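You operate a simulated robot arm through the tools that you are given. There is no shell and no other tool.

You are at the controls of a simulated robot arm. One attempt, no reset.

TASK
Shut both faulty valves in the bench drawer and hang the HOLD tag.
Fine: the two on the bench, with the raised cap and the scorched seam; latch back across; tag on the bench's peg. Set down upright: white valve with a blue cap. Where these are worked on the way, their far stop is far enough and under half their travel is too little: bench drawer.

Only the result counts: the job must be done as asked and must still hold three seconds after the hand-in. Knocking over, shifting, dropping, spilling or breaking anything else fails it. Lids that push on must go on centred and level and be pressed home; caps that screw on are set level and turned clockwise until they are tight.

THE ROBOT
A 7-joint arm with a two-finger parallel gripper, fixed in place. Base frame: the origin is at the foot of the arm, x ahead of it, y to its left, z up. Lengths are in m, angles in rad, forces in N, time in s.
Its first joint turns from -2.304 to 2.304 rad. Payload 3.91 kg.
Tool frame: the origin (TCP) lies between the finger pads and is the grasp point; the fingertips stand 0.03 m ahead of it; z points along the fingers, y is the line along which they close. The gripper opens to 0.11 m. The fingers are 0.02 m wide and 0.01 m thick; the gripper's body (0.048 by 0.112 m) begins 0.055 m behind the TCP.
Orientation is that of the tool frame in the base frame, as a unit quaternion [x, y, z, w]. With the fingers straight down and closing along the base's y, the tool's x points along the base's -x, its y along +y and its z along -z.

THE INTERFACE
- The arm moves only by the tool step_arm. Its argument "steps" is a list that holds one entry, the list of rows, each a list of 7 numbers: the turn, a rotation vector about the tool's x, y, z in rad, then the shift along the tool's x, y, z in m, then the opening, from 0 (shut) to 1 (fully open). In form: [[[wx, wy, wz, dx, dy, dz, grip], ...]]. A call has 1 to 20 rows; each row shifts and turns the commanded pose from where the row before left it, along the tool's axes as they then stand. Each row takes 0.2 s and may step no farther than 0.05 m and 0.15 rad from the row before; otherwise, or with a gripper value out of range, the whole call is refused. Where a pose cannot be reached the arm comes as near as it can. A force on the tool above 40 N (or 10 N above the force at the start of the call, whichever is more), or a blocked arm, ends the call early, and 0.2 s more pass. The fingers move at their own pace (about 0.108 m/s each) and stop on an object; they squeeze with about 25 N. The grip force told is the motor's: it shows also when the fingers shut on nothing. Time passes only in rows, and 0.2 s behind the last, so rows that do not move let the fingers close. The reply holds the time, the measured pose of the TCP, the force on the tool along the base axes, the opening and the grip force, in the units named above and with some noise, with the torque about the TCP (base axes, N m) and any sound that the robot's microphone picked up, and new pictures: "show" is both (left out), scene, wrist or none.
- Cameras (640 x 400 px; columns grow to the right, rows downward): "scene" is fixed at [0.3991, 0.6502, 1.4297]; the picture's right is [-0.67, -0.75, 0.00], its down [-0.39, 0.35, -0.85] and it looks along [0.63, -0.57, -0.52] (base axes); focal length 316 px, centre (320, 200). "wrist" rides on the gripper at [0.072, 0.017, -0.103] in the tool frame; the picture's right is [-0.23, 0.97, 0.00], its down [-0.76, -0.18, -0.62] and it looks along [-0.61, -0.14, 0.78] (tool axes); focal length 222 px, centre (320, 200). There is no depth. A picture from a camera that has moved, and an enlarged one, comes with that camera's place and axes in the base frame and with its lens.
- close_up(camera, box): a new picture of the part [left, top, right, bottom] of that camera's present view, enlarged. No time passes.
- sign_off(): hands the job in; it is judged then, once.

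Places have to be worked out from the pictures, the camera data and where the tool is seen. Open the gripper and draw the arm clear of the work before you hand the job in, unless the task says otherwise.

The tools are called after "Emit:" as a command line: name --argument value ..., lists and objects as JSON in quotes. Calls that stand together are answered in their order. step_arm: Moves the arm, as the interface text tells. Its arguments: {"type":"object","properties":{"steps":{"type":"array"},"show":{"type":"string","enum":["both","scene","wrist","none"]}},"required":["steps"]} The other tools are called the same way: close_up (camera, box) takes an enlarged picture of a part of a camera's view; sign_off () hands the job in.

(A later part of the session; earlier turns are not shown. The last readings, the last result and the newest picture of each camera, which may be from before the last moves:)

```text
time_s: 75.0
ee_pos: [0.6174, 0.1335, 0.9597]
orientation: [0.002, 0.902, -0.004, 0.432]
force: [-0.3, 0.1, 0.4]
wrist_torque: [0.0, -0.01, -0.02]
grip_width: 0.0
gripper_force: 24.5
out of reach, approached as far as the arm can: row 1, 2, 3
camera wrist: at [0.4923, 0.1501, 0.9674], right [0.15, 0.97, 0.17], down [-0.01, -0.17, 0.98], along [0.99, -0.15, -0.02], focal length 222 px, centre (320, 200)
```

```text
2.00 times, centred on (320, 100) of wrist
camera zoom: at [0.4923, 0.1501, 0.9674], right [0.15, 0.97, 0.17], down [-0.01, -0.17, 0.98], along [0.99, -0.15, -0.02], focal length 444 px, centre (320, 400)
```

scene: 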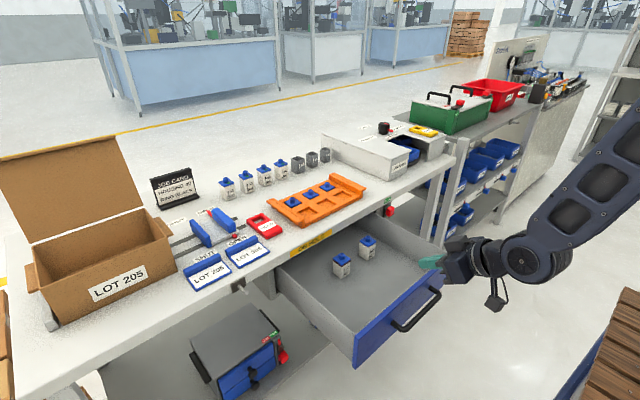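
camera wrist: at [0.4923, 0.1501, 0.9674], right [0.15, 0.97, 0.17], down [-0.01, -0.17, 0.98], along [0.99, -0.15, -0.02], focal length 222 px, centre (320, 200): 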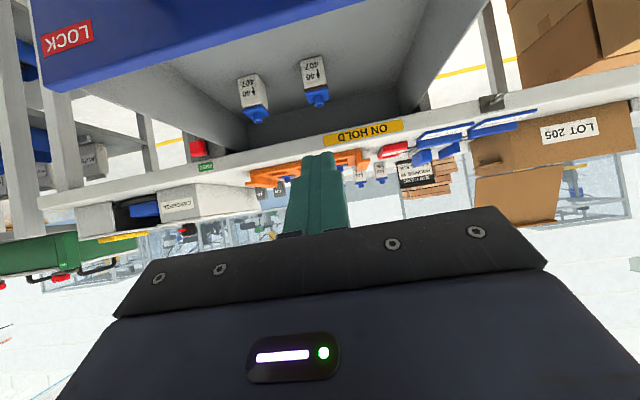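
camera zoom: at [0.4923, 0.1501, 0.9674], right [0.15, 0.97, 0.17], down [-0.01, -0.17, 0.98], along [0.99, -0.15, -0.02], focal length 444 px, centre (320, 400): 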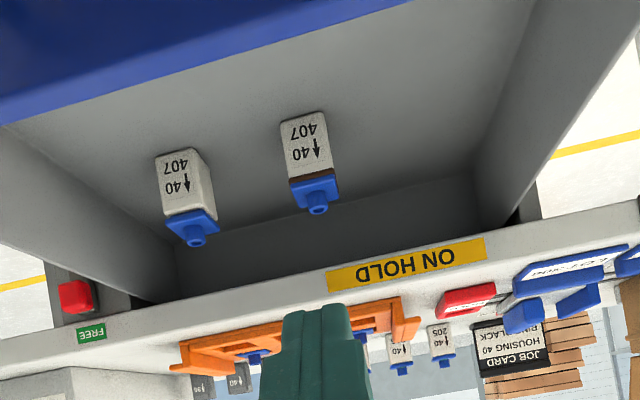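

At the reach limit here the tip sits just in front of the panel plane (tip ≈0.647 vs panel ≈0.655). I lower while easing back to get fingertip height below the panel's top edge (z≈0.82).

Emit:
step_arm --steps '[[[0, 0, 0, 0.0283, 0, 0.017, 0], [0, 0, 0, 0.0283, 0, 0.017, 0], [0, 0, 0, 0.0265, 0, 0.0149, 0]]]'

Emit:
close_up --camera "scene" --box '[370, 230, 530, 330]'

```text
time_s: 75.8
ee_pos: [0.6123, 0.139, 0.8636]
orientation: [0.002, 0.902, -0.004, 0.432]
force: [-0.6, 0.2, -0.2]
wrist_torque: [-0.01, -0.03, 0.0]
grip_width: 0.0
gripper_force: 25.3
out of reach, approached as far as the arm can: row 1, 2
camera wrist: at [0.4857, 0.1552, 0.8705], right [0.15, 0.97, 0.17], down [-0.01, -0.17, 0.98], along [0.99, -0.15, -0.01], focal length 222 px, centre (320, 200)
```

scene: 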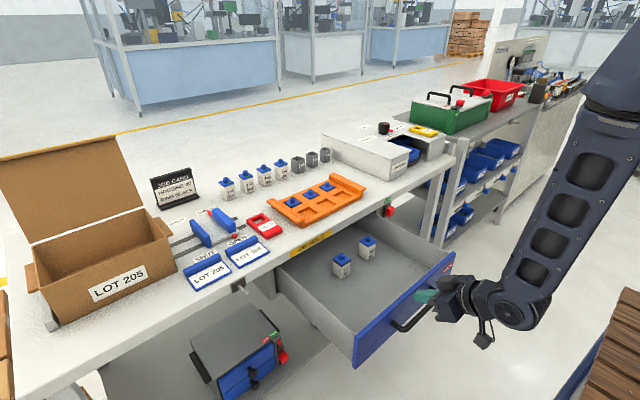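
wrist: 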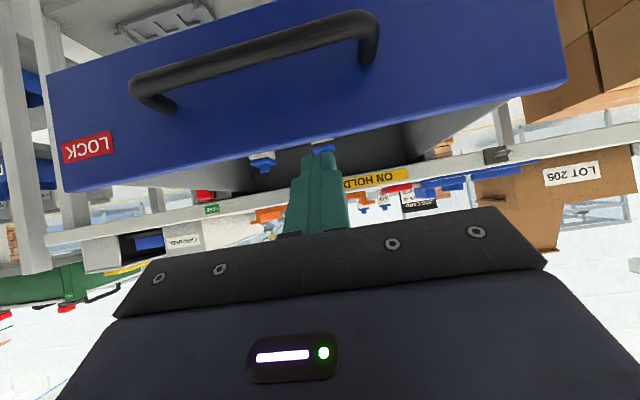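

```text
4.00 times, centred on (450, 280) of scene
camera zoom: at [0.3991, 0.6502, 1.4297], right [-0.67, -0.75, 0.0], down [-0.39, 0.35, -0.85], along [0.63, -0.57, -0.52], focal length 1264 px, centre (-200, -120)
```

zoom: 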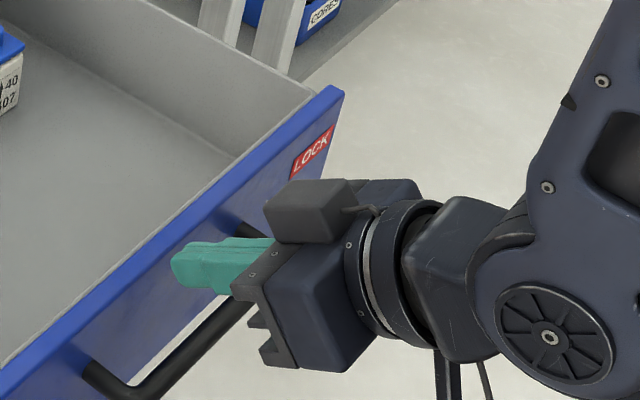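

Now it reaches. I lower another 4 cm so the fingertip faces the panel just above the handle.

Emit:
step_arm --steps '[[[0, 0, 0, 0.0177, -0.01, 0.0115, 0], [0, 0, 0, 0.0177, -0.01, 0.0115, 0], [0, 0, 0, 0, 0, 0, 0]]]'

Emit:
close_up --camera "scene" --box '[370, 230, 530, 330]'

```text
time_s: 76.6
ee_pos: [0.6131, 0.1197, 0.8186]
orientation: [0.002, 0.901, -0.004, 0.433]
force: [0.5, 0.1, 0.1]
wrist_torque: [0.0, 0.02, -0.01]
grip_width: 0.0003
gripper_force: 25.6
out of reach, approached as far as the arm can: row 1
camera wrist: at [0.4867, 0.1372, 0.8266], right [0.15, 0.97, 0.17], down [-0.01, -0.17, 0.98], along [0.99, -0.15, -0.01], focal length 222 px, centre (320, 200)
```

scene: 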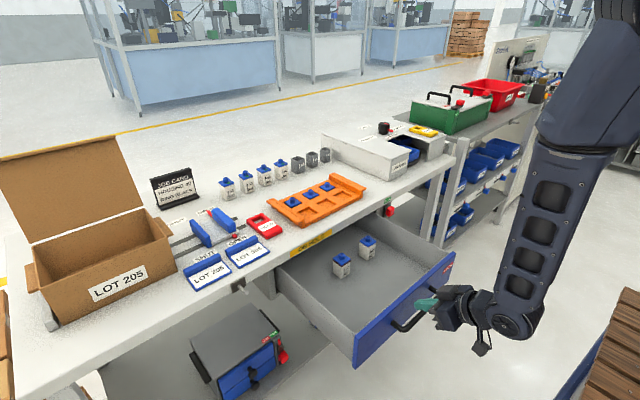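
wrist: 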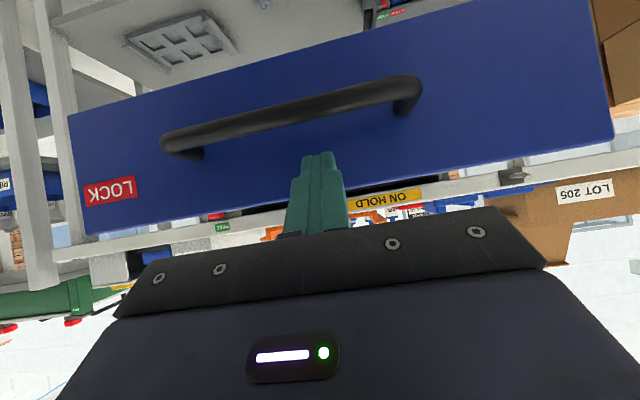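

```text
4.00 times, centred on (450, 280) of scene
camera zoom: at [0.3991, 0.6502, 1.4297], right [-0.67, -0.75, 0.0], down [-0.39, 0.35, -0.85], along [0.63, -0.57, -0.52], focal length 1264 px, centre (-200, -120)
```

zoom: 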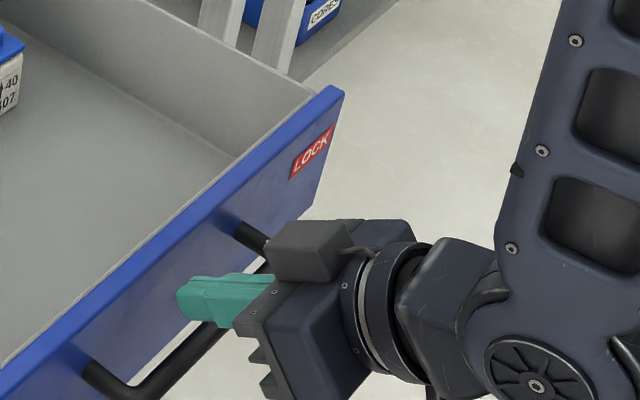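

The fingertip faces the panel just above the handle. I push in +x, slowly at first so the valves don't rock.

Emit:
step_arm --steps '[[[0, 0, 0, -0.0031, 0, 0.0039, 0], [0, 0, 0, -0.0031, 0, 0.0039, 0], [0, 0, 0, -0.0025, 0, 0.0031, 0], [0, 0, 0, -0.0025, 0, 0.0031, 0], [0, 0, 0, -0.0037, 0, 0.0047, 0], [0, 0, 0, -0.0037, 0, 0.0047, 0], [0, 0, 0, -0.005, 0, 0.0062, 0], [0, 0, 0, -0.005, 0, 0.0062, 0], [0, 0, 0, -0.005, 0, 0.0062, 0]]]'

Emit:
close_up --camera "scene" --box '[310, 210, 470, 310]'

```text
time_s: 78.6
ee_pos: [0.6659, 0.1185, 0.8196]
orientation: [0.002, 0.901, -0.004, 0.433]
force: [-1.2, -0.8, 0.6]
wrist_torque: [0.02, -0.02, 0.02]
grip_width: 0.0
gripper_force: 24.8
camera wrist: at [0.5405, 0.1364, 0.8274], right [0.15, 0.97, 0.17], down [-0.01, -0.17, 0.98], along [0.99, -0.15, -0.01], focal length 222 px, centre (320, 200)
```

scene: 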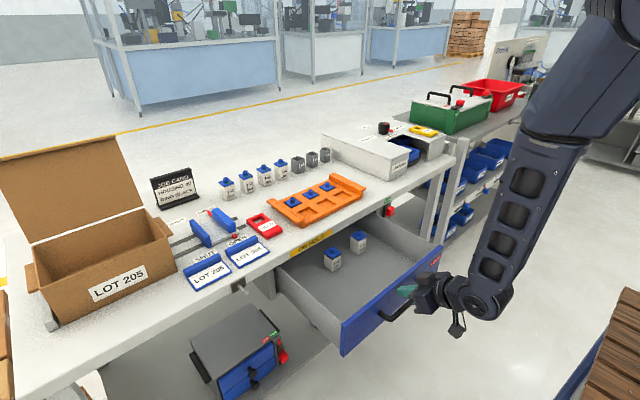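
wrist: 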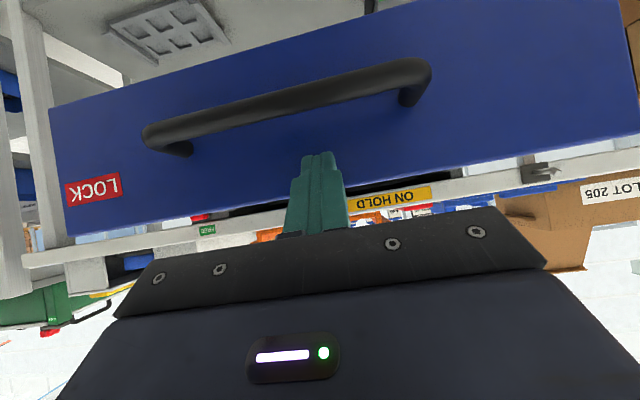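

```text
4.00 times, centred on (390, 260) of scene
camera zoom: at [0.3991, 0.6502, 1.4297], right [-0.67, -0.75, 0.0], down [-0.39, 0.35, -0.85], along [0.63, -0.57, -0.52], focal length 1264 px, centre (40, -40)
```

zoom: 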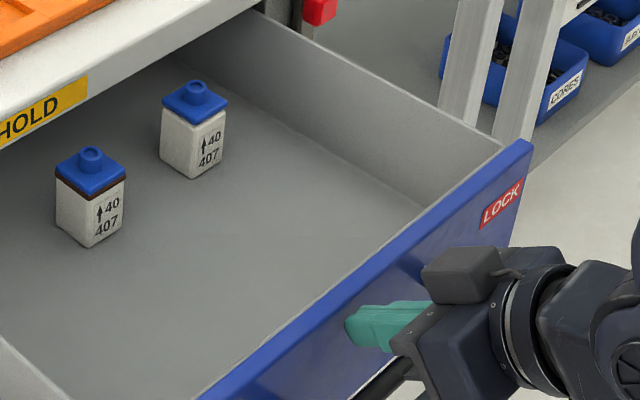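

The drawer is sliding in with both valves steady. I continue at about 6 cm/s.

Emit:
step_arm --steps '[[[0, 0, 0, -0.0062, 0, 0.0078, 0], [0, 0, 0, -0.0075, 0, 0.0094, 0], [0, 0, 0, -0.0075, 0, 0.0094, 0], [0, 0, 0, -0.0075, 0, 0.0094, 0], [0, 0, 0, -0.0075, 0, 0.0094, 0], [0, 0, 0, -0.0075, 0, 0.0094, 0], [0, 0, 0, -0.0075, 0, 0.0094, 0], [0, 0, 0, -0.0075, 0, 0.0094, 0], [0, 0, 0, -0.0075, 0, 0.0094, 0], [0, 0, 0, -0.0075, 0, 0.0094, 0], [0, 0, 0, -0.0075, 0, 0.0094, 0], [0, 0, 0, -0.0062, 0, 0.0078, 0]]]'

Emit:
close_up --camera "scene" --box '[290, 200, 450, 300]'

```text
time_s: 81.2
ee_pos: [0.8051, 0.1184, 0.8211]
orientation: [0.001, 0.901, -0.003, 0.433]
force: [-0.7, 0.3, -0.8]
wrist_torque: [0.03, -0.01, 0.0]
grip_width: 0.0
gripper_force: 24.7
camera wrist: at [0.6802, 0.136, 0.8282], right [0.15, 0.97, 0.17], down [-0.01, -0.17, 0.98], along [0.99, -0.15, -0.01], focal length 222 px, centre (320, 200)
```

scene: 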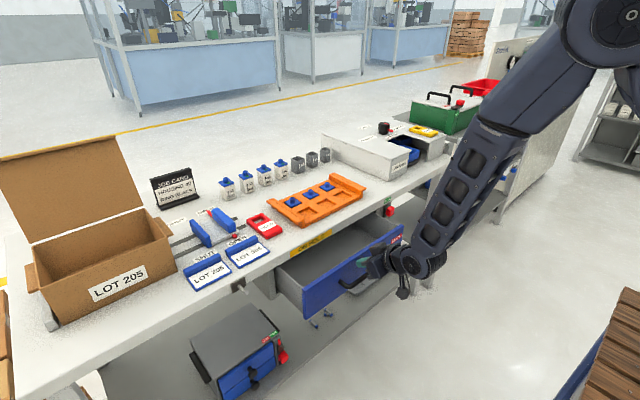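
wrist: 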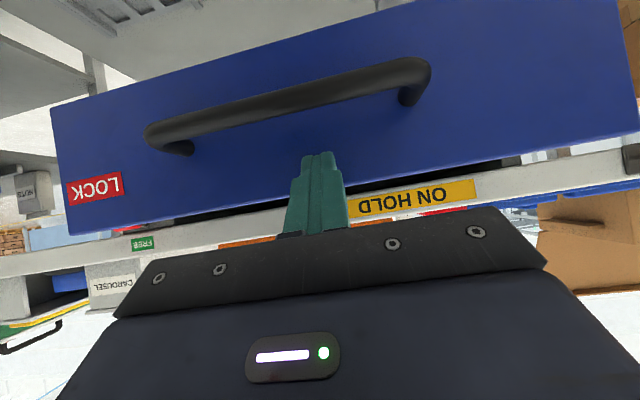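

```text
4.00 times, centred on (370, 250) of scene
camera zoom: at [0.3991, 0.6502, 1.4297], right [-0.67, -0.75, 0.0], down [-0.39, 0.35, -0.85], along [0.63, -0.57, -0.52], focal length 1264 px, centre (120, 0)
```

zoom: 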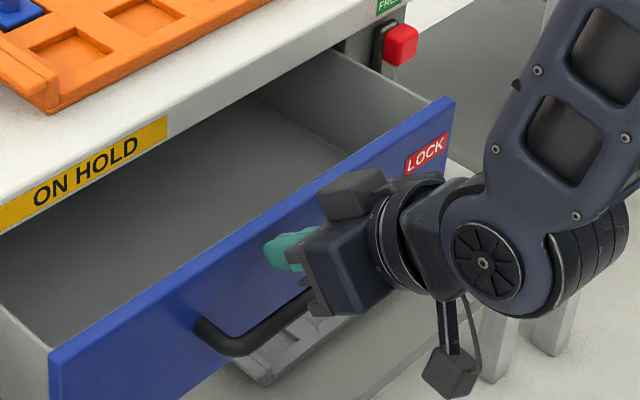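

About 12 cm to go. I continue, dropping the tip a few millimetres so it passes safely under the bench edge.

Emit:
step_arm --steps '[[[0, 0, 0, -0.0069, 0, 0.0099, 0], [0, 0, 0, -0.0069, 0, 0.0099, 0], [0, 0, 0, -0.0069, 0, 0.0099, 0], [0, 0, 0, -0.0069, 0, 0.0099, 0], [0, 0, 0, -0.0069, 0, 0.0099, 0], [0, 0, 0, -0.0069, 0, 0.0099, 0], [0, 0, 0, -0.0069, 0, 0.0099, 0], [0, 0, 0, -0.005, 0, 0.0062, 0]]]'

Emit:
close_up --camera "scene" --box '[290, 190, 450, 290]'

```text
time_s: 83.0
ee_pos: [0.8979, 0.1165, 0.8154]
orientation: [0.003, 0.901, -0.005, 0.433]
force: [-0.1, -0.8, 0.5]
wrist_torque: [0.01, 0.01, 0.02]
grip_width: 0.0
gripper_force: 25.4
camera wrist: at [0.7715, 0.1337, 0.8226], right [0.15, 0.97, 0.17], down [-0.01, -0.17, 0.98], along [0.99, -0.15, -0.01], focal length 222 px, centre (320, 200)
```

scene: 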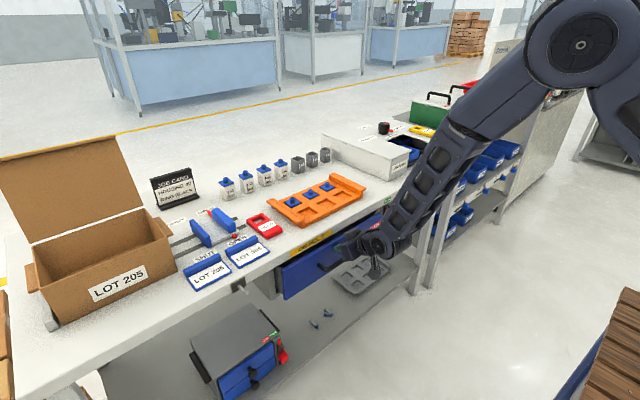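
wrist: 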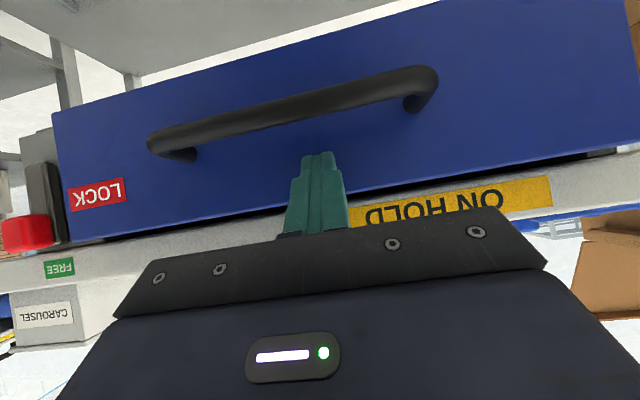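

```text
4.00 times, centred on (370, 240) of scene
camera zoom: at [0.3991, 0.6502, 1.4297], right [-0.67, -0.75, 0.0], down [-0.39, 0.35, -0.85], along [0.63, -0.57, -0.52], focal length 1264 px, centre (120, 40)
```

zoom: 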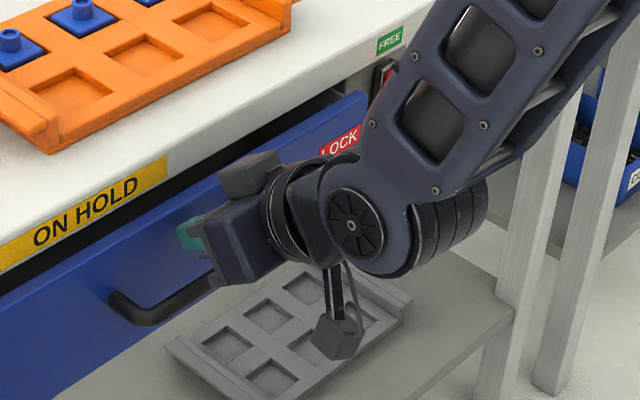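

About 2–3 cm remain. I slow down and look for the closing stop.

Emit:
step_arm --steps '[[[0, 0, 0, -0.0037, 0, 0.0047, 0], [0, 0, 0, -0.0037, 0, 0.0047, 0], [0, 0, 0, -0.0037, 0, 0.0047, 0], [0, 0, 0, -0.0025, 0, 0.0031, 0]]]' --show "none"

Emit:
step_arm --steps '[[[0, 0, 0, -0.0019, 0, 0.0023, 0], [0, 0, 0, -0.0019, 0, 0.0023, 0]]]' --show "wrist"

```text
time_s: 84.0
ee_pos: [0.9191, 0.1172, 0.814]
orientation: [0.002, 0.901, -0.004, 0.433]
force: [0.1, -1.3, -1.0]
wrist_torque: [0.02, -0.01, 0.0]
grip_width: 0.0002
gripper_force: 24.7
```

```text
time_s: 84.6
ee_pos: [0.9256, 0.1172, 0.8134]
orientation: [0.002, 0.902, -0.004, 0.432]
force: [-0.6, -1.0, 0.1]
wrist_torque: [0.0, 0.01, -0.01]
grip_width: 0.0
gripper_force: 25.5
camera wrist: at [0.7996, 0.1345, 0.8223], right [0.15, 0.97, 0.17], down [-0.01, -0.17, 0.98], along [0.99, -0.15, -0.01], focal length 222 px, centre (320, 200)
```

wrist: 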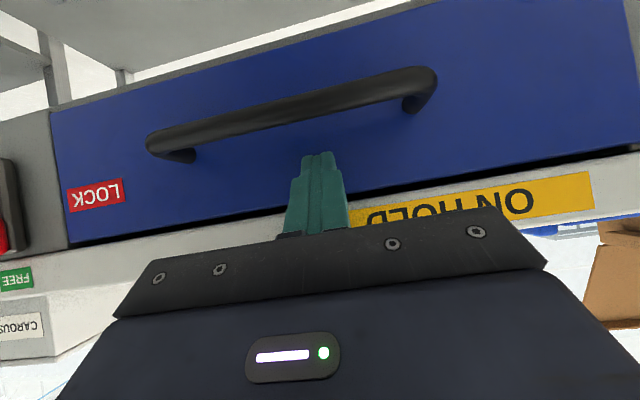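

Still no stop force. I continue in 2–3 mm increments.

Emit:
step_arm --steps '[[[0, 0, 0, -0.0016, 0, 0.002, 0], [0, 0, 0, 0, 0, 0, 0]]]' --show "none"

Emit:
step_arm --steps '[[[0, 0, 0, -0.0016, 0, 0.002, 0], [0, 0, 0, 0, 0, 0, 0]]]' --show "wrist"

Emit:
close_up --camera "wrist" --box '[0, 130, 200, 255]'

```text
time_s: 85.2
ee_pos: [0.9259, 0.1172, 0.8144]
orientation: [0.001, 0.902, -0.003, 0.432]
force: [-25.0, -3.3, 6.9]
wrist_torque: [0.17, 0.12, -0.14]
grip_width: 0.0002
gripper_force: 25.1
```

```text
time_s: 85.5
ee_pos: [0.9261, 0.1177, 0.8143]
orientation: [0.002, 0.902, -0.003, 0.431]
force: [-15.2, -0.2, 6.4]
wrist_torque: [0.0, 0.02, 0.01]
grip_width: 0.0001
gripper_force: 25.4
stopped in row 1: the force on the tool passed its limit at 49 N (the readings are from after the stop); the commanded pose is now the measured one
camera wrist: at [0.8009, 0.1348, 0.8217], right [0.15, 0.97, 0.17], down [-0.01, -0.17, 0.98], along [0.99, -0.15, -0.02], focal length 222 px, centre (320, 200)
```

wrist: 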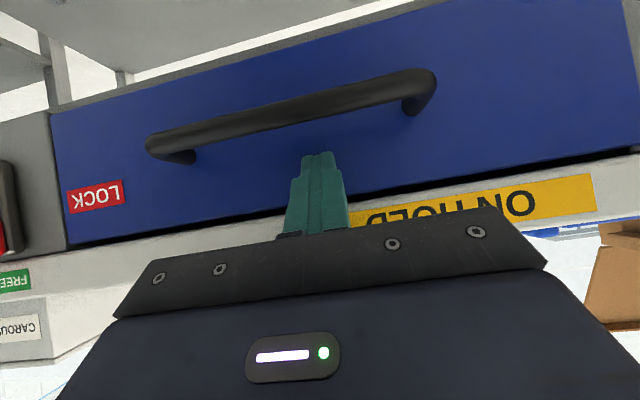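

```text
3.20 times, centred on (100, 192) of wrist
camera zoom: at [0.8009, 0.1348, 0.8217], right [0.15, 0.97, 0.17], down [-0.01, -0.17, 0.98], along [0.99, -0.15, -0.02], focal length 711 px, centre (1024, 224)
```

zoom: 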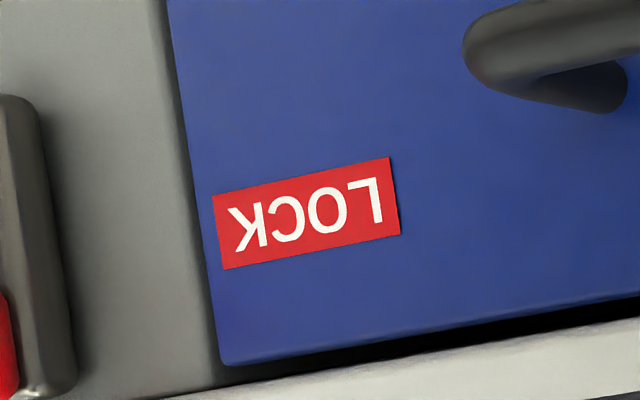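

The drawer is fully shut (49 N against its stop, face flush as at the start). Now the latch: I back off, move in front of it, and roll the gripper 90° as it was when I released the knob.

Emit:
step_arm --steps '[[[0, 0, 0, 0.009, 0, -0.0223, 0], [0, 0, 0, 0.015, 0, -0.0372, 0], [0, 0, 0, 0.015, 0, -0.0372, 0.3], [0, 0, 0, 0, -0.0434, 0, 0.5], [0, 0, 0, 0, -0.0434, 0, 0.5], [0, 0, 0, 0, -0.0434, 0, 0.5], [0, 0, 0, 0, -0.0434, 0, 0.5], [0, 0, 0, 0, -0.0434, 0, 0.5], [0, 0, 0, 0, -0.0434, 0, 0.5], [0, 0, 0, 0, -0.0434, 0, 0.5], [0, 0, 0, 0, -0.0434, 0, 0.5]]]'

```text
time_s: 87.9
ee_pos: [0.8262, -0.2286, 0.8459]
orientation: [0.001, 0.902, -0.004, 0.432]
force: [0.5, -0.1, 0.5]
wrist_torque: [-0.02, -0.02, -0.04]
grip_width: 0.0551
gripper_force: 0.1
camera wrist: at [0.7007, -0.2117, 0.8533], right [0.15, 0.97, 0.17], down [-0.01, -0.17, 0.98], along [0.99, -0.15, -0.02], focal length 222 px, centre (320, 200)
```

scene: 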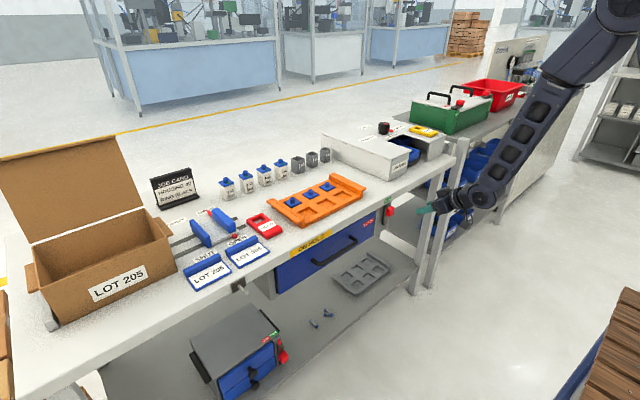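
wrist: 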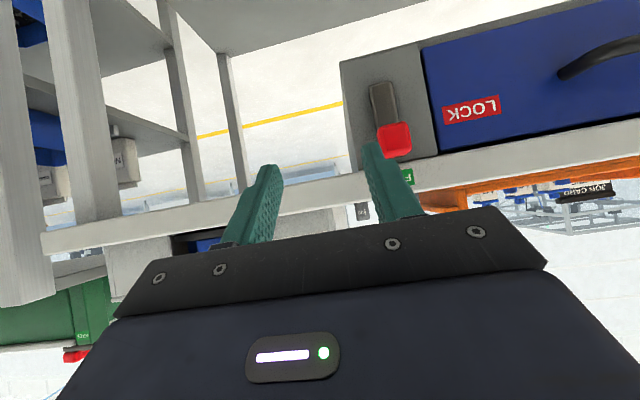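

The drawer is shut and the latch upright. I roll the gripper +90° about base x here in free space.

Emit:
step_arm --steps '[[[-0.0934, 0, 0.1161, 0, 0, 0, 0.5], [-0.0934, 0, 0.1161, 0, 0, 0, 0.5], [-0.0934, 0, 0.1161, 0, 0, 0, 0.5], [-0.0934, 0, 0.1161, 0, 0, 0, 0.5], [-0.0934, 0, 0.1161, 0, 0, 0, 0.5], [-0.0934, 0, 0.1161, 0, 0, 0, 0.5], [-0.0934, 0, 0.1161, 0, 0, 0, 0.5], [-0.0934, 0, 0.1161, 0, 0, 0, 0.5], [-0.0934, 0, 0.1161, 0, 0, 0, 0.5], [-0.0934, 0, 0.1161, 0, 0, 0, 0.5], [-0.0508, 0, 0.0631, 0, 0, 0, 0.5]]]'

Emit:
close_up --camera "wrist" --box '[220, 80, 420, 205]'

```text
time_s: 90.3
ee_pos: [0.8256, -0.2292, 0.8461]
orientation: [0.307, 0.639, 0.636, 0.307]
force: [-0.9, 0.4, 0.2]
wrist_torque: [-0.01, 0.03, 0.01]
grip_width: 0.0551
gripper_force: 0.0
camera wrist: at [0.6995, -0.2364, 0.8624], right [0.14, -0.17, 0.97], down [-0.01, -0.98, -0.17], along [0.99, 0.01, -0.14], focal length 222 px, centre (320, 200)
```

scene: 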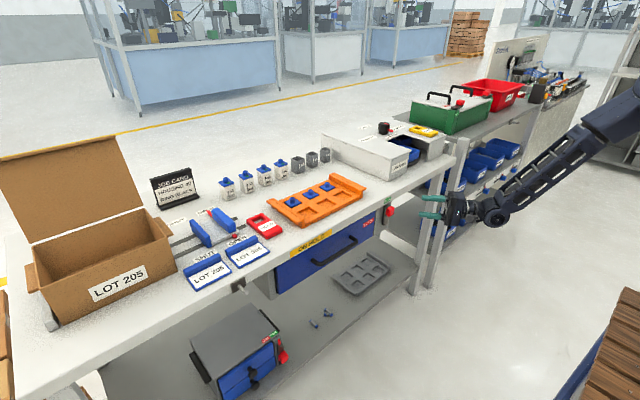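
wrist: 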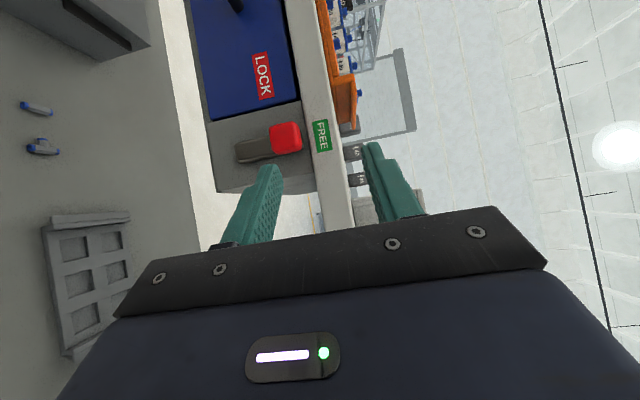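

```text
3.20 times, centred on (320, 142) of wrist
camera zoom: at [0.6995, -0.2364, 0.8624], right [0.14, -0.17, 0.97], down [-0.01, -0.98, -0.17], along [0.99, 0.01, -0.14], focal length 711 px, centre (320, 384)
```

zoom: 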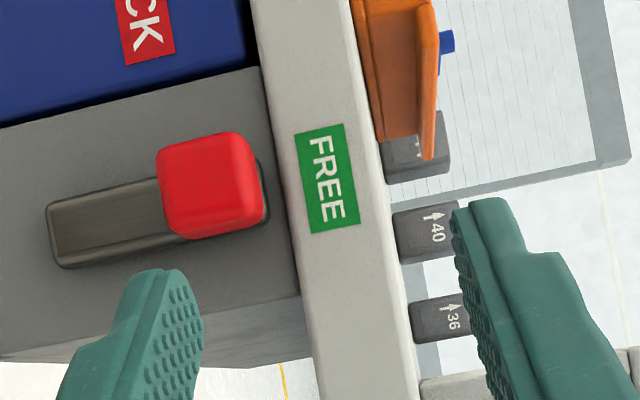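

The knob is at (0.931, -0.163, 0.8035) with the lever vertical. I align the open fingers above and below it and slide in along the tool axis.

Emit:
step_arm --steps '[[[0, 0, 0, -0.0068, -0.0213, 0.0128, 0.5], [0, 0, 0, -0.0068, -0.0213, 0.0128, 0.5], [0, 0, 0, 0, 0, 0.025, 0.5], [0, 0, 0, 0, 0, 0.025, 0.5], [0, 0, 0, 0, 0, 0.02, 0.5], [0, 0, 0, 0, 0, 0, 0.5]]]'

Emit:
close_up --camera "wrist" --box '[220, 100, 420, 225]'

```text
time_s: 91.7
ee_pos: [0.9086, -0.1802, 0.8031]
orientation: [0.307, 0.638, 0.635, 0.308]
force: [0.0, -1.3, -0.1]
wrist_torque: [-0.01, 0.03, -0.02]
grip_width: 0.0546
gripper_force: 0.1
camera wrist: at [0.7833, -0.188, 0.8203], right [0.14, -0.17, 0.97], down [-0.01, -0.98, -0.17], along [0.99, 0.01, -0.14], focal length 222 px, centre (320, 200)
```

scene: 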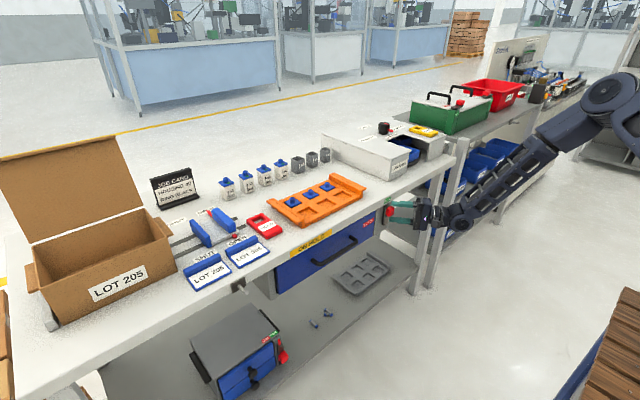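
wrist: 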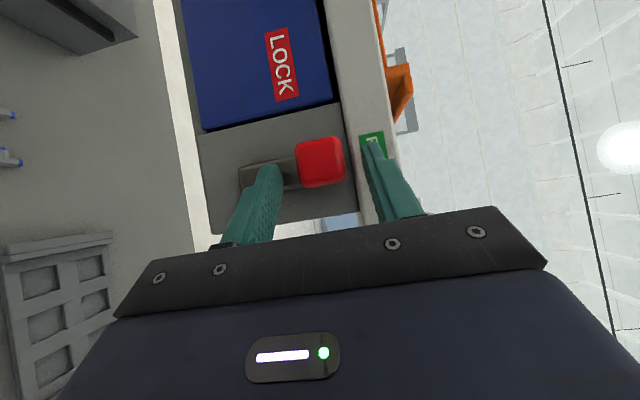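

```text
3.20 times, centred on (320, 162) of wrist
camera zoom: at [0.7833, -0.188, 0.8203], right [0.14, -0.17, 0.97], down [-0.01, -0.98, -0.17], along [0.99, 0.01, -0.14], focal length 711 px, centre (320, 320)
```

zoom: 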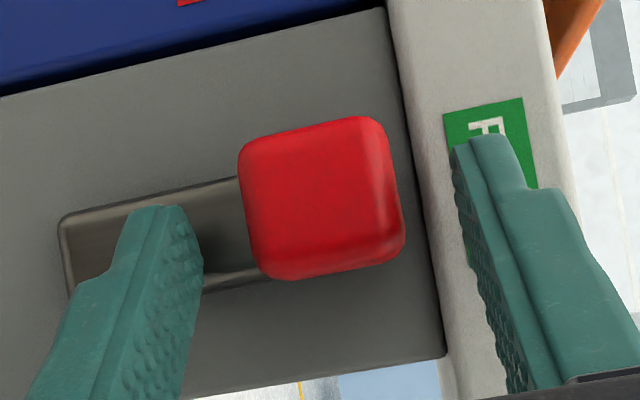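

The knob sits between the fingers. I shift 6 mm in +y for a fuller hold and close.

Emit:
step_arm --steps '[[[0, 0, 0, 0.0047, 0, 0.0037, 0.5], [0, 0, 0, 0, 0, 0, 0.3], [0, 0, 0, 0, 0, 0, 0.1], [0, 0, 0, 0, 0, 0, 0.1]]]' --show "wrist"

```text
time_s: 92.7
ee_pos: [0.9076, -0.1735, 0.8034]
orientation: [0.307, 0.639, 0.635, 0.309]
force: [-2.4, -2.9, 10.8]
wrist_torque: [-0.04, -0.29, 0.45]
grip_width: 0.0319
gripper_force: 45.3
camera wrist: at [0.7829, -0.1817, 0.8205], right [0.14, -0.17, 0.97], down [-0.01, -0.98, -0.17], along [0.99, 0.01, -0.14], focal length 222 px, centre (320, 200)
```

wrist: 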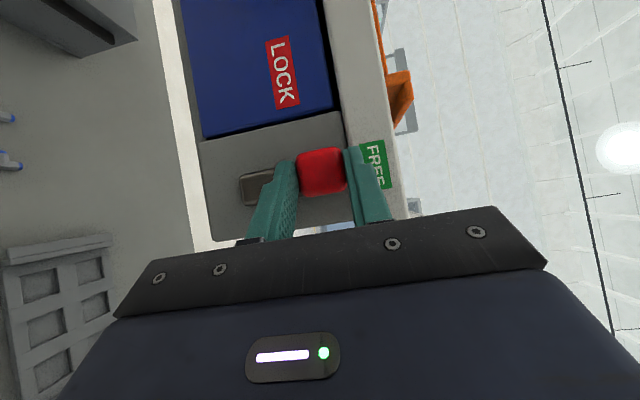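

The knob is gripped. I rotate the latch back down about the pivot (-0.1615, 0.7495), in short arcs with force checks.

Emit:
step_arm --steps '[[[0.0626, 0, -0.0783, 0.0043, 0.0009, 0.0034, 0.1], [0.0626, 0, -0.0783, 0.0043, 0.0009, 0.0034, 0.1], [0.0626, 0, -0.0783, 0.0043, 0.0009, 0.0034, 0.1]]]' --show "wrist"

```text
time_s: 93.5
ee_pos: [0.9083, -0.158, 0.8049]
orientation: [0.258, 0.727, 0.532, 0.35]
force: [-0.4, 0.7, 14.0]
wrist_torque: [-0.02, -0.19, -0.27]
grip_width: 0.0316
gripper_force: 45.1
camera wrist: at [0.7829, -0.1598, 0.8233], right [0.14, 0.12, 0.98], down [-0.01, -0.99, 0.13], along [0.99, -0.03, -0.14], focal length 222 px, centre (320, 200)
```

wrist: 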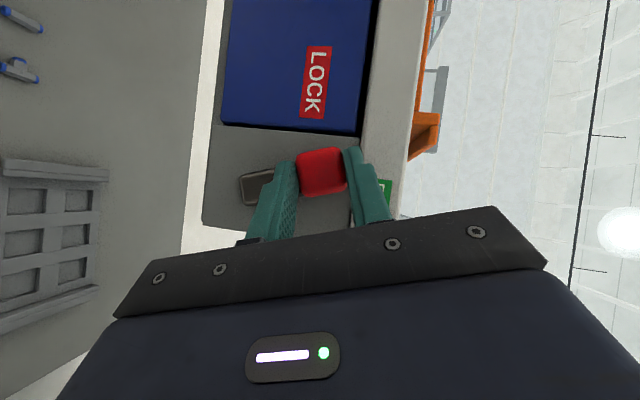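

It tracks the expected arc closely with small forces. Continuing.

Emit:
step_arm --steps '[[[0.0626, 0, -0.0783, 0.0043, 0.0015, 0.0034, 0.1], [0.0626, 0, -0.0783, 0.0043, 0.0012, 0.0034, 0.1], [0.0626, 0, -0.0783, 0.0043, 0.0009, 0.0034, 0.1], [0.0626, 0, -0.0783, 0.0043, 0.0009, 0.0034, 0.1]]]' --show "wrist"

```text
time_s: 94.5
ee_pos: [0.91, -0.1356, 0.7986]
orientation: [0.183, 0.819, 0.375, 0.395]
force: [-1.0, -3.2, 15.3]
wrist_torque: [-0.58, -0.64, -0.21]
grip_width: 0.0316
gripper_force: 45.2
camera wrist: at [0.7828, -0.131, 0.8163], right [0.14, 0.5, 0.85], down [-0.01, -0.86, 0.51], along [0.99, -0.08, -0.12], focal length 222 px, centre (320, 200)
```

wrist: 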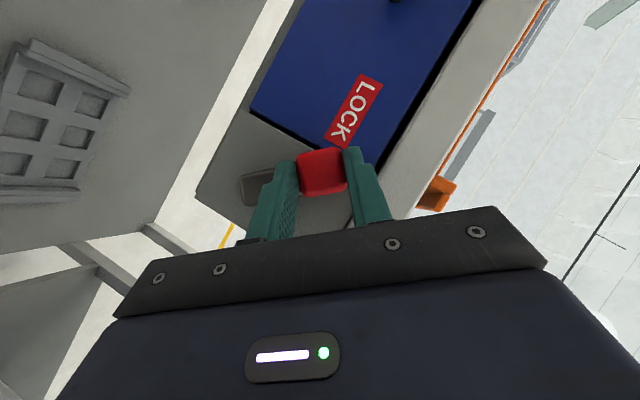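

Right on the fitted circle. Continuing toward horizontal.

Emit:
step_arm --steps '[[[0.0626, 0, -0.0783, 0.0043, 0.0012, 0.0034, 0.1], [0.0626, 0, -0.0783, 0.0043, 0.0009, 0.0034, 0.1], [0.0626, 0, -0.0783, 0.0043, 0.0009, 0.0034, 0.1], [0.0626, 0, -0.0783, 0.0043, 0.0009, 0.0034, 0.1]]]' --show "wrist"

```text
time_s: 95.5
ee_pos: [0.9087, -0.1179, 0.7837]
orientation: [0.1, 0.877, 0.204, 0.422]
force: [-9.0, -0.3, 16.4]
wrist_torque: [-0.67, -0.09, 0.39]
grip_width: 0.0319
gripper_force: 45.2
camera wrist: at [0.7829, -0.1074, 0.7988], right [0.14, 0.79, 0.59], down [-0.01, -0.6, 0.8], along [0.99, -0.12, -0.08], focal length 222 px, centre (320, 200)
```

wrist: 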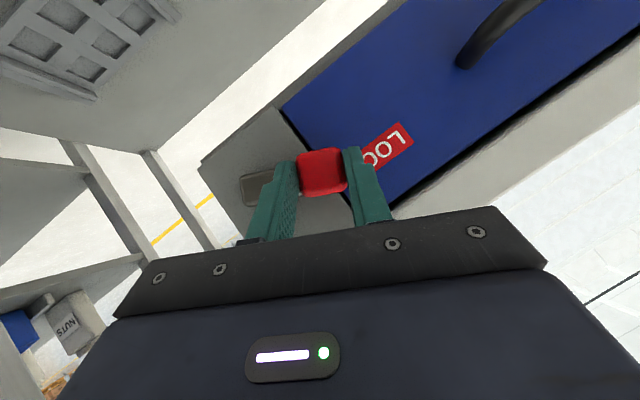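

About 0.46 rad to go. I do three more rows, then the final bit.

Emit:
step_arm --steps '[[[0.0626, 0, -0.0783, 0.0043, 0.0012, 0.0034, 0.1], [0.0626, 0, -0.0783, 0.0043, 0.0009, 0.0034, 0.1], [0.0626, 0, -0.0783, 0.0043, 0.0009, 0.0034, 0.1]]]' --show "none"

Emit:
step_arm --steps '[[[0.0626, 0, -0.0783, 0.0043, 0.0009, 0.0034, 0.1], [0.0344, 0, -0.043, 0.0024, 0.0005, 0.0019, 0.1], [0, 0, 0, 0, 0, 0, 0.1]]]' --show "wrist"

```text
time_s: 96.3
ee_pos: [0.908, -0.1112, 0.7703]
orientation: [0.034, 0.899, 0.072, 0.431]
force: [-4.7, 2.6, 5.0]
wrist_torque: [-0.18, -0.03, 0.16]
grip_width: 0.0319
gripper_force: 45.0
```

```text
time_s: 97.1
ee_pos: [0.9082, -0.108, 0.7617]
orientation: [0.003, 0.901, 0.001, 0.433]
force: [-8.0, 4.6, 9.1]
wrist_torque: [-0.51, -0.06, 0.14]
grip_width: 0.0317
gripper_force: 45.2
camera wrist: at [0.7832, -0.0912, 0.7699], right [0.15, 0.97, 0.18], down [-0.01, -0.18, 0.98], along [0.99, -0.14, -0.02], focal length 222 px, centre (320, 200)
```

wrist: 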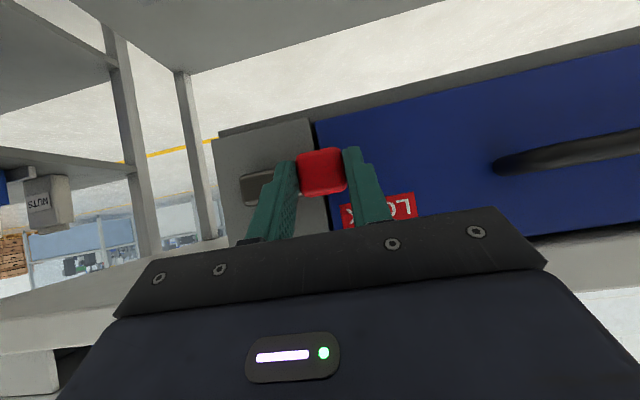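

The latch is back to horizontal. I nudge it slightly farther to make sure it's seated against its lock stop.

Emit:
step_arm --steps '[[[0.025, 0, -0.0313, 0.0017, 0.0004, 0.0014, 0.1], [0, 0, 0, 0, 0, 0, 0.1]]]' --show "wrist"

Emit:
close_up --camera "wrist" --box '[200, 100, 400, 225]'

```text
time_s: 97.7
ee_pos: [0.9078, -0.1081, 0.762]
orientation: [-0.006, 0.901, -0.016, 0.433]
force: [-11.5, 5.1, 27.7]
wrist_torque: [1.38, -0.37, 0.2]
grip_width: 0.032
gripper_force: 45.0
camera wrist: at [0.7833, -0.0904, 0.7677], right [0.14, 0.98, 0.14], down [-0.01, -0.14, 0.99], along [0.99, -0.15, -0.01], focal length 222 px, centre (320, 200)
```

wrist: 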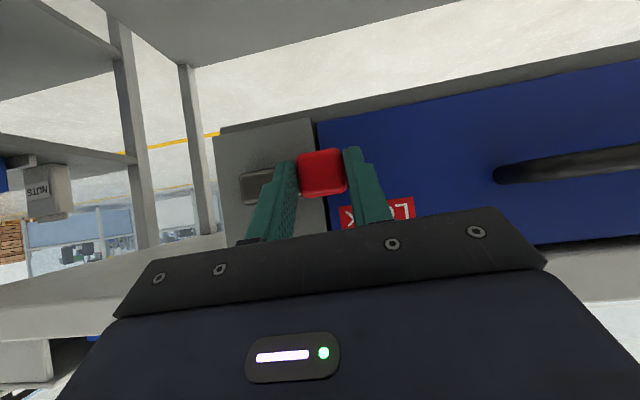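

```text
3.20 times, centred on (300, 162) of wrist
camera zoom: at [0.7833, -0.0904, 0.7677], right [0.14, 0.98, 0.14], down [-0.01, -0.14, 0.99], along [0.99, -0.15, -0.01], focal length 711 px, centre (384, 320)
```

zoom: 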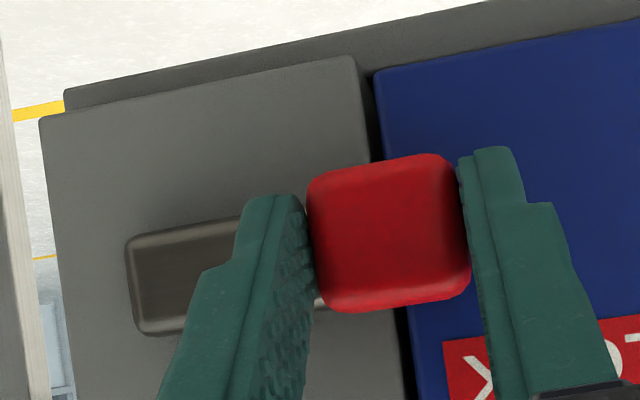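

A firm stop is felt (torque 1.4 N·m), so the latch is fully across. I ease off the strain, release, and back straight out.

Emit:
step_arm --steps '[[[-0.025, 0, 0.0313, -0.0017, -0.0004, -0.0014, 0.1], [0, 0, 0, 0, 0, 0, 0.35], [0, 0, 0, 0, 0, 0, 0.5], [0, 0, 0, 0, 0, -0.03, 0.5], [0, 0, 0, 0, 0, -0.04, 0.5], [0, 0, 0, 0, 0, -0.04, 0.5]]]'

Emit:
close_up --camera "scene" --box '[310, 190, 430, 265]'

Emit:
close_up --camera "wrist" --box '[220, 60, 460, 210]'

```text
time_s: 99.1
ee_pos: [0.821, -0.1097, 0.8294]
orientation: [0.002, 0.902, 0.002, 0.432]
force: [0.3, -0.4, -0.5]
wrist_torque: [0.0, -0.01, -0.02]
grip_width: 0.0553
gripper_force: 0.1
camera wrist: at [0.6958, -0.0922, 0.8365], right [0.15, 0.97, 0.18], down [-0.01, -0.18, 0.98], along [0.99, -0.14, -0.02], focal length 222 px, centre (320, 200)
```

scene: 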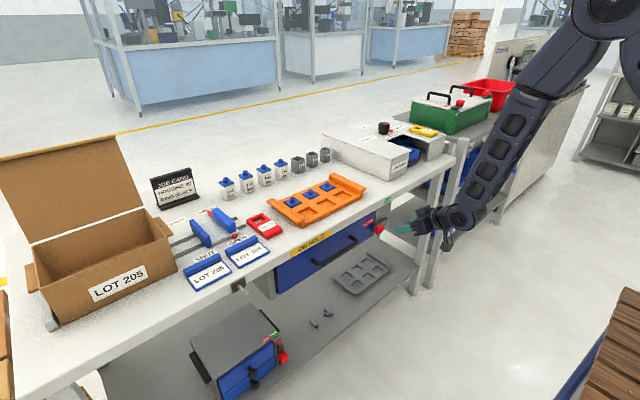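
wrist: 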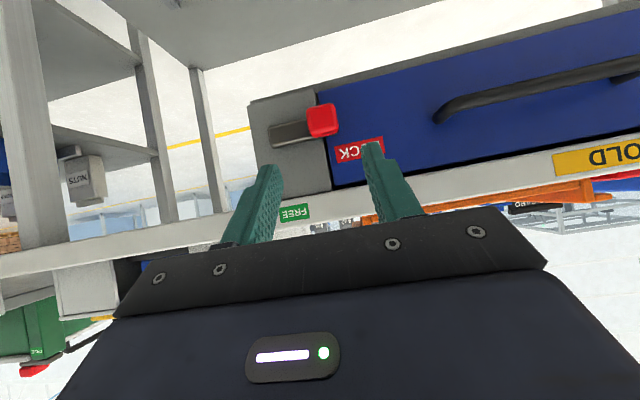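

```text
5.33 times, centred on (370, 228) of scene
camera zoom: at [0.3991, 0.6502, 1.4297], right [-0.67, -0.75, 0.0], down [-0.39, 0.35, -0.85], along [0.63, -0.57, -0.52], focal length 1686 px, centre (53, 53)
```

zoom: 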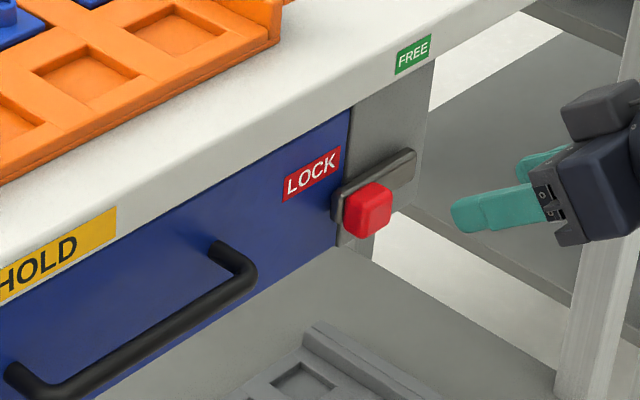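

```text
2.67 times, centred on (340, 135) of wrist
camera zoom: at [0.6958, -0.0922, 0.8365], right [0.15, 0.97, 0.18], down [-0.01, -0.18, 0.98], along [0.99, -0.14, -0.02], focal length 592 px, centre (267, 373)
```

zoom: 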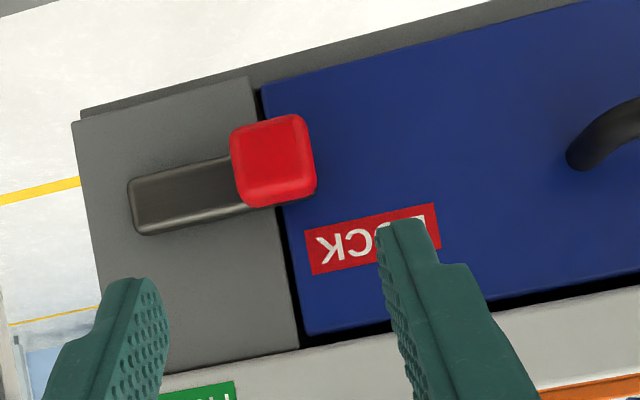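

The latch is across and the drawer flush. Now the HOLD tag: I zoom in on it and on the peg.

Emit:
close_up --camera "scene" --box '[233, 200, 297, 240]'

Emit:
close_up --camera "scene" --box '[215, 265, 271, 300]'

Emit:
close_up --camera "scene" --box '[170, 185, 330, 285]'

```text
10.00 times, centred on (265, 220) of scene
camera zoom: at [0.3991, 0.6502, 1.4297], right [-0.67, -0.75, 0.0], down [-0.39, 0.35, -0.85], along [0.63, -0.57, -0.52], focal length 3161 px, centre (870, 0)
```

zoom: 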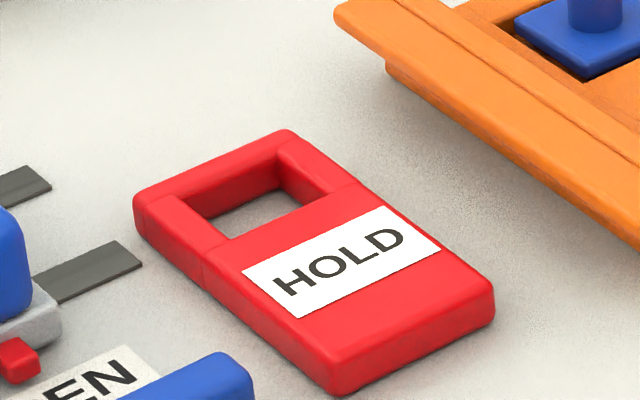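

```text
11.43 times, centred on (243, 282) of scene
camera zoom: at [0.3991, 0.6502, 1.4297], right [-0.67, -0.75, 0.0], down [-0.39, 0.35, -0.85], along [0.63, -0.57, -0.52], focal length 3613 px, centre (1200, -743)
```

zoom: 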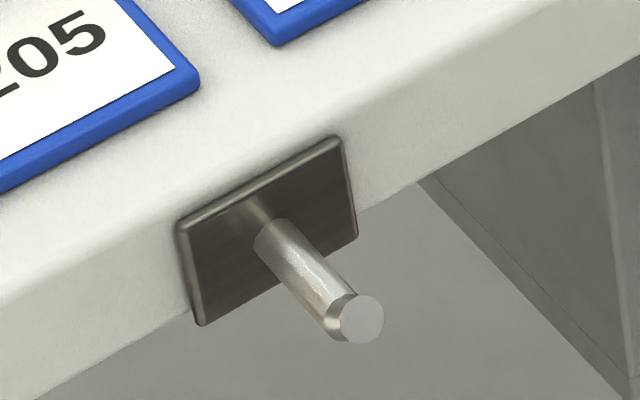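

```text
4.00 times, centred on (250, 235) of scene
camera zoom: at [0.3991, 0.6502, 1.4297], right [-0.67, -0.75, 0.0], down [-0.39, 0.35, -0.85], along [0.63, -0.57, -0.52], focal length 1264 px, centre (600, 60)
```

zoom: 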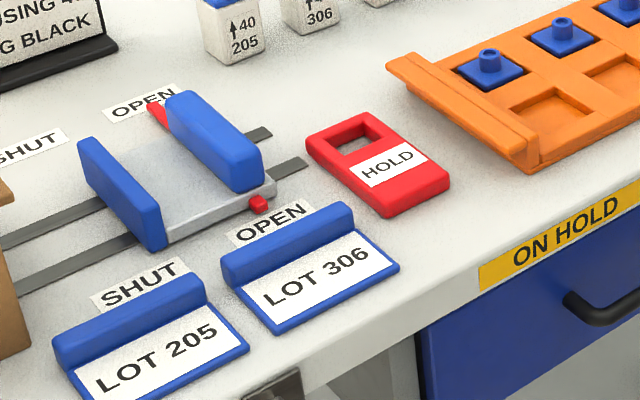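

The tag lies square to the axes: about 0.11 × 0.055 m, centred (1.078, 0.264), hole toward +x at x≈1.105. The peg runs from (0.944, 0.430, 0.841) to an upturned tip at about (0.905, 0.430, 0.849). I rise, move over in front of the tag, and steepen the tool to a pitch of about 0.5.

Emit:
step_arm --steps '[[[0, 0, 0, -0.0378, 0, -0.0208, 0.62], [0, 0, 0, -0.0378, 0, -0.0208, 0.62], [0, 0, 0, -0.0378, 0, -0.0208, 0.62], [0, 0, 0, -0.0378, 0, -0.0208, 0.62], [0, 0, 0, 0, 0.0414, 0, 0.62], [0, 0, 0, 0, 0.0414, 0, 0.62], [0, 0, 0, 0, 0.0414, 0, 0.62], [0, 0, 0, 0, 0.0414, 0, 0.62], [0, 0, 0, 0, 0.0414, 0, 0.62], [0, 0, 0, 0, 0.0414, 0, 0.62], [0, 0, 0, 0, 0.0414, 0, 0.62], [0, 0, 0, 0, 0.0414, 0, 0.62], [0, 0, 0, 0, 0.0414, 0, 0.62], [0, 0.131, 0, 0, 0, 0, 0.62], [0, 0.131, 0, 0, 0, 0, 0.62], [0, 0.131, 0, 0, 0, 0, 0.62]]]'

Emit:
close_up --camera "wrist" --box '[200, 60, 440, 210]'

```text
time_s: 102.5
ee_pos: [0.8519, 0.266, 1.003]
orientation: [0.002, 0.969, 0.003, 0.247]
force: [-0.9, 1.2, -1.1]
wrist_torque: [-0.05, -0.01, 0.0]
grip_width: 0.068
gripper_force: 0.1
camera wrist: at [0.7393, 0.2818, 1.0587], right [0.2, 0.97, 0.11], down [0.37, -0.18, 0.91], along [0.91, -0.14, -0.4], focal length 222 px, centre (320, 200)
```

scene: 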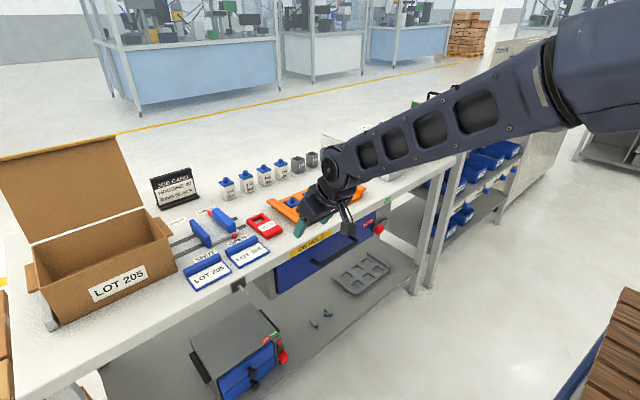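
wrist: 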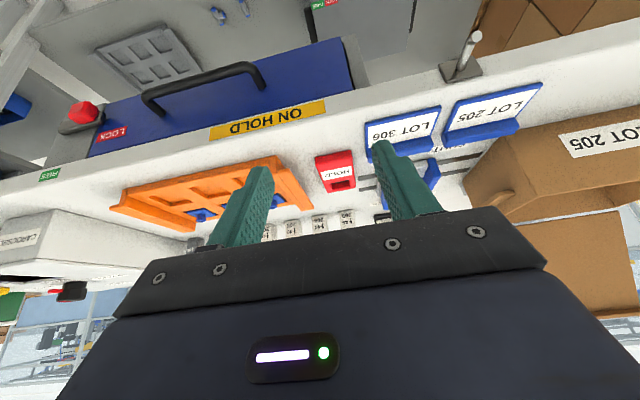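

```text
2.67 times, centred on (320, 135) of wrist
camera zoom: at [0.7393, 0.2818, 1.0587], right [0.2, 0.97, 0.11], down [0.37, -0.18, 0.91], along [0.91, -0.14, -0.4], focal length 592 px, centre (320, 373)
```

zoom: 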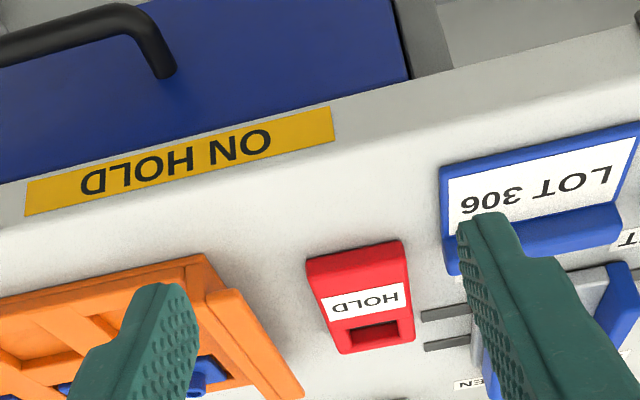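

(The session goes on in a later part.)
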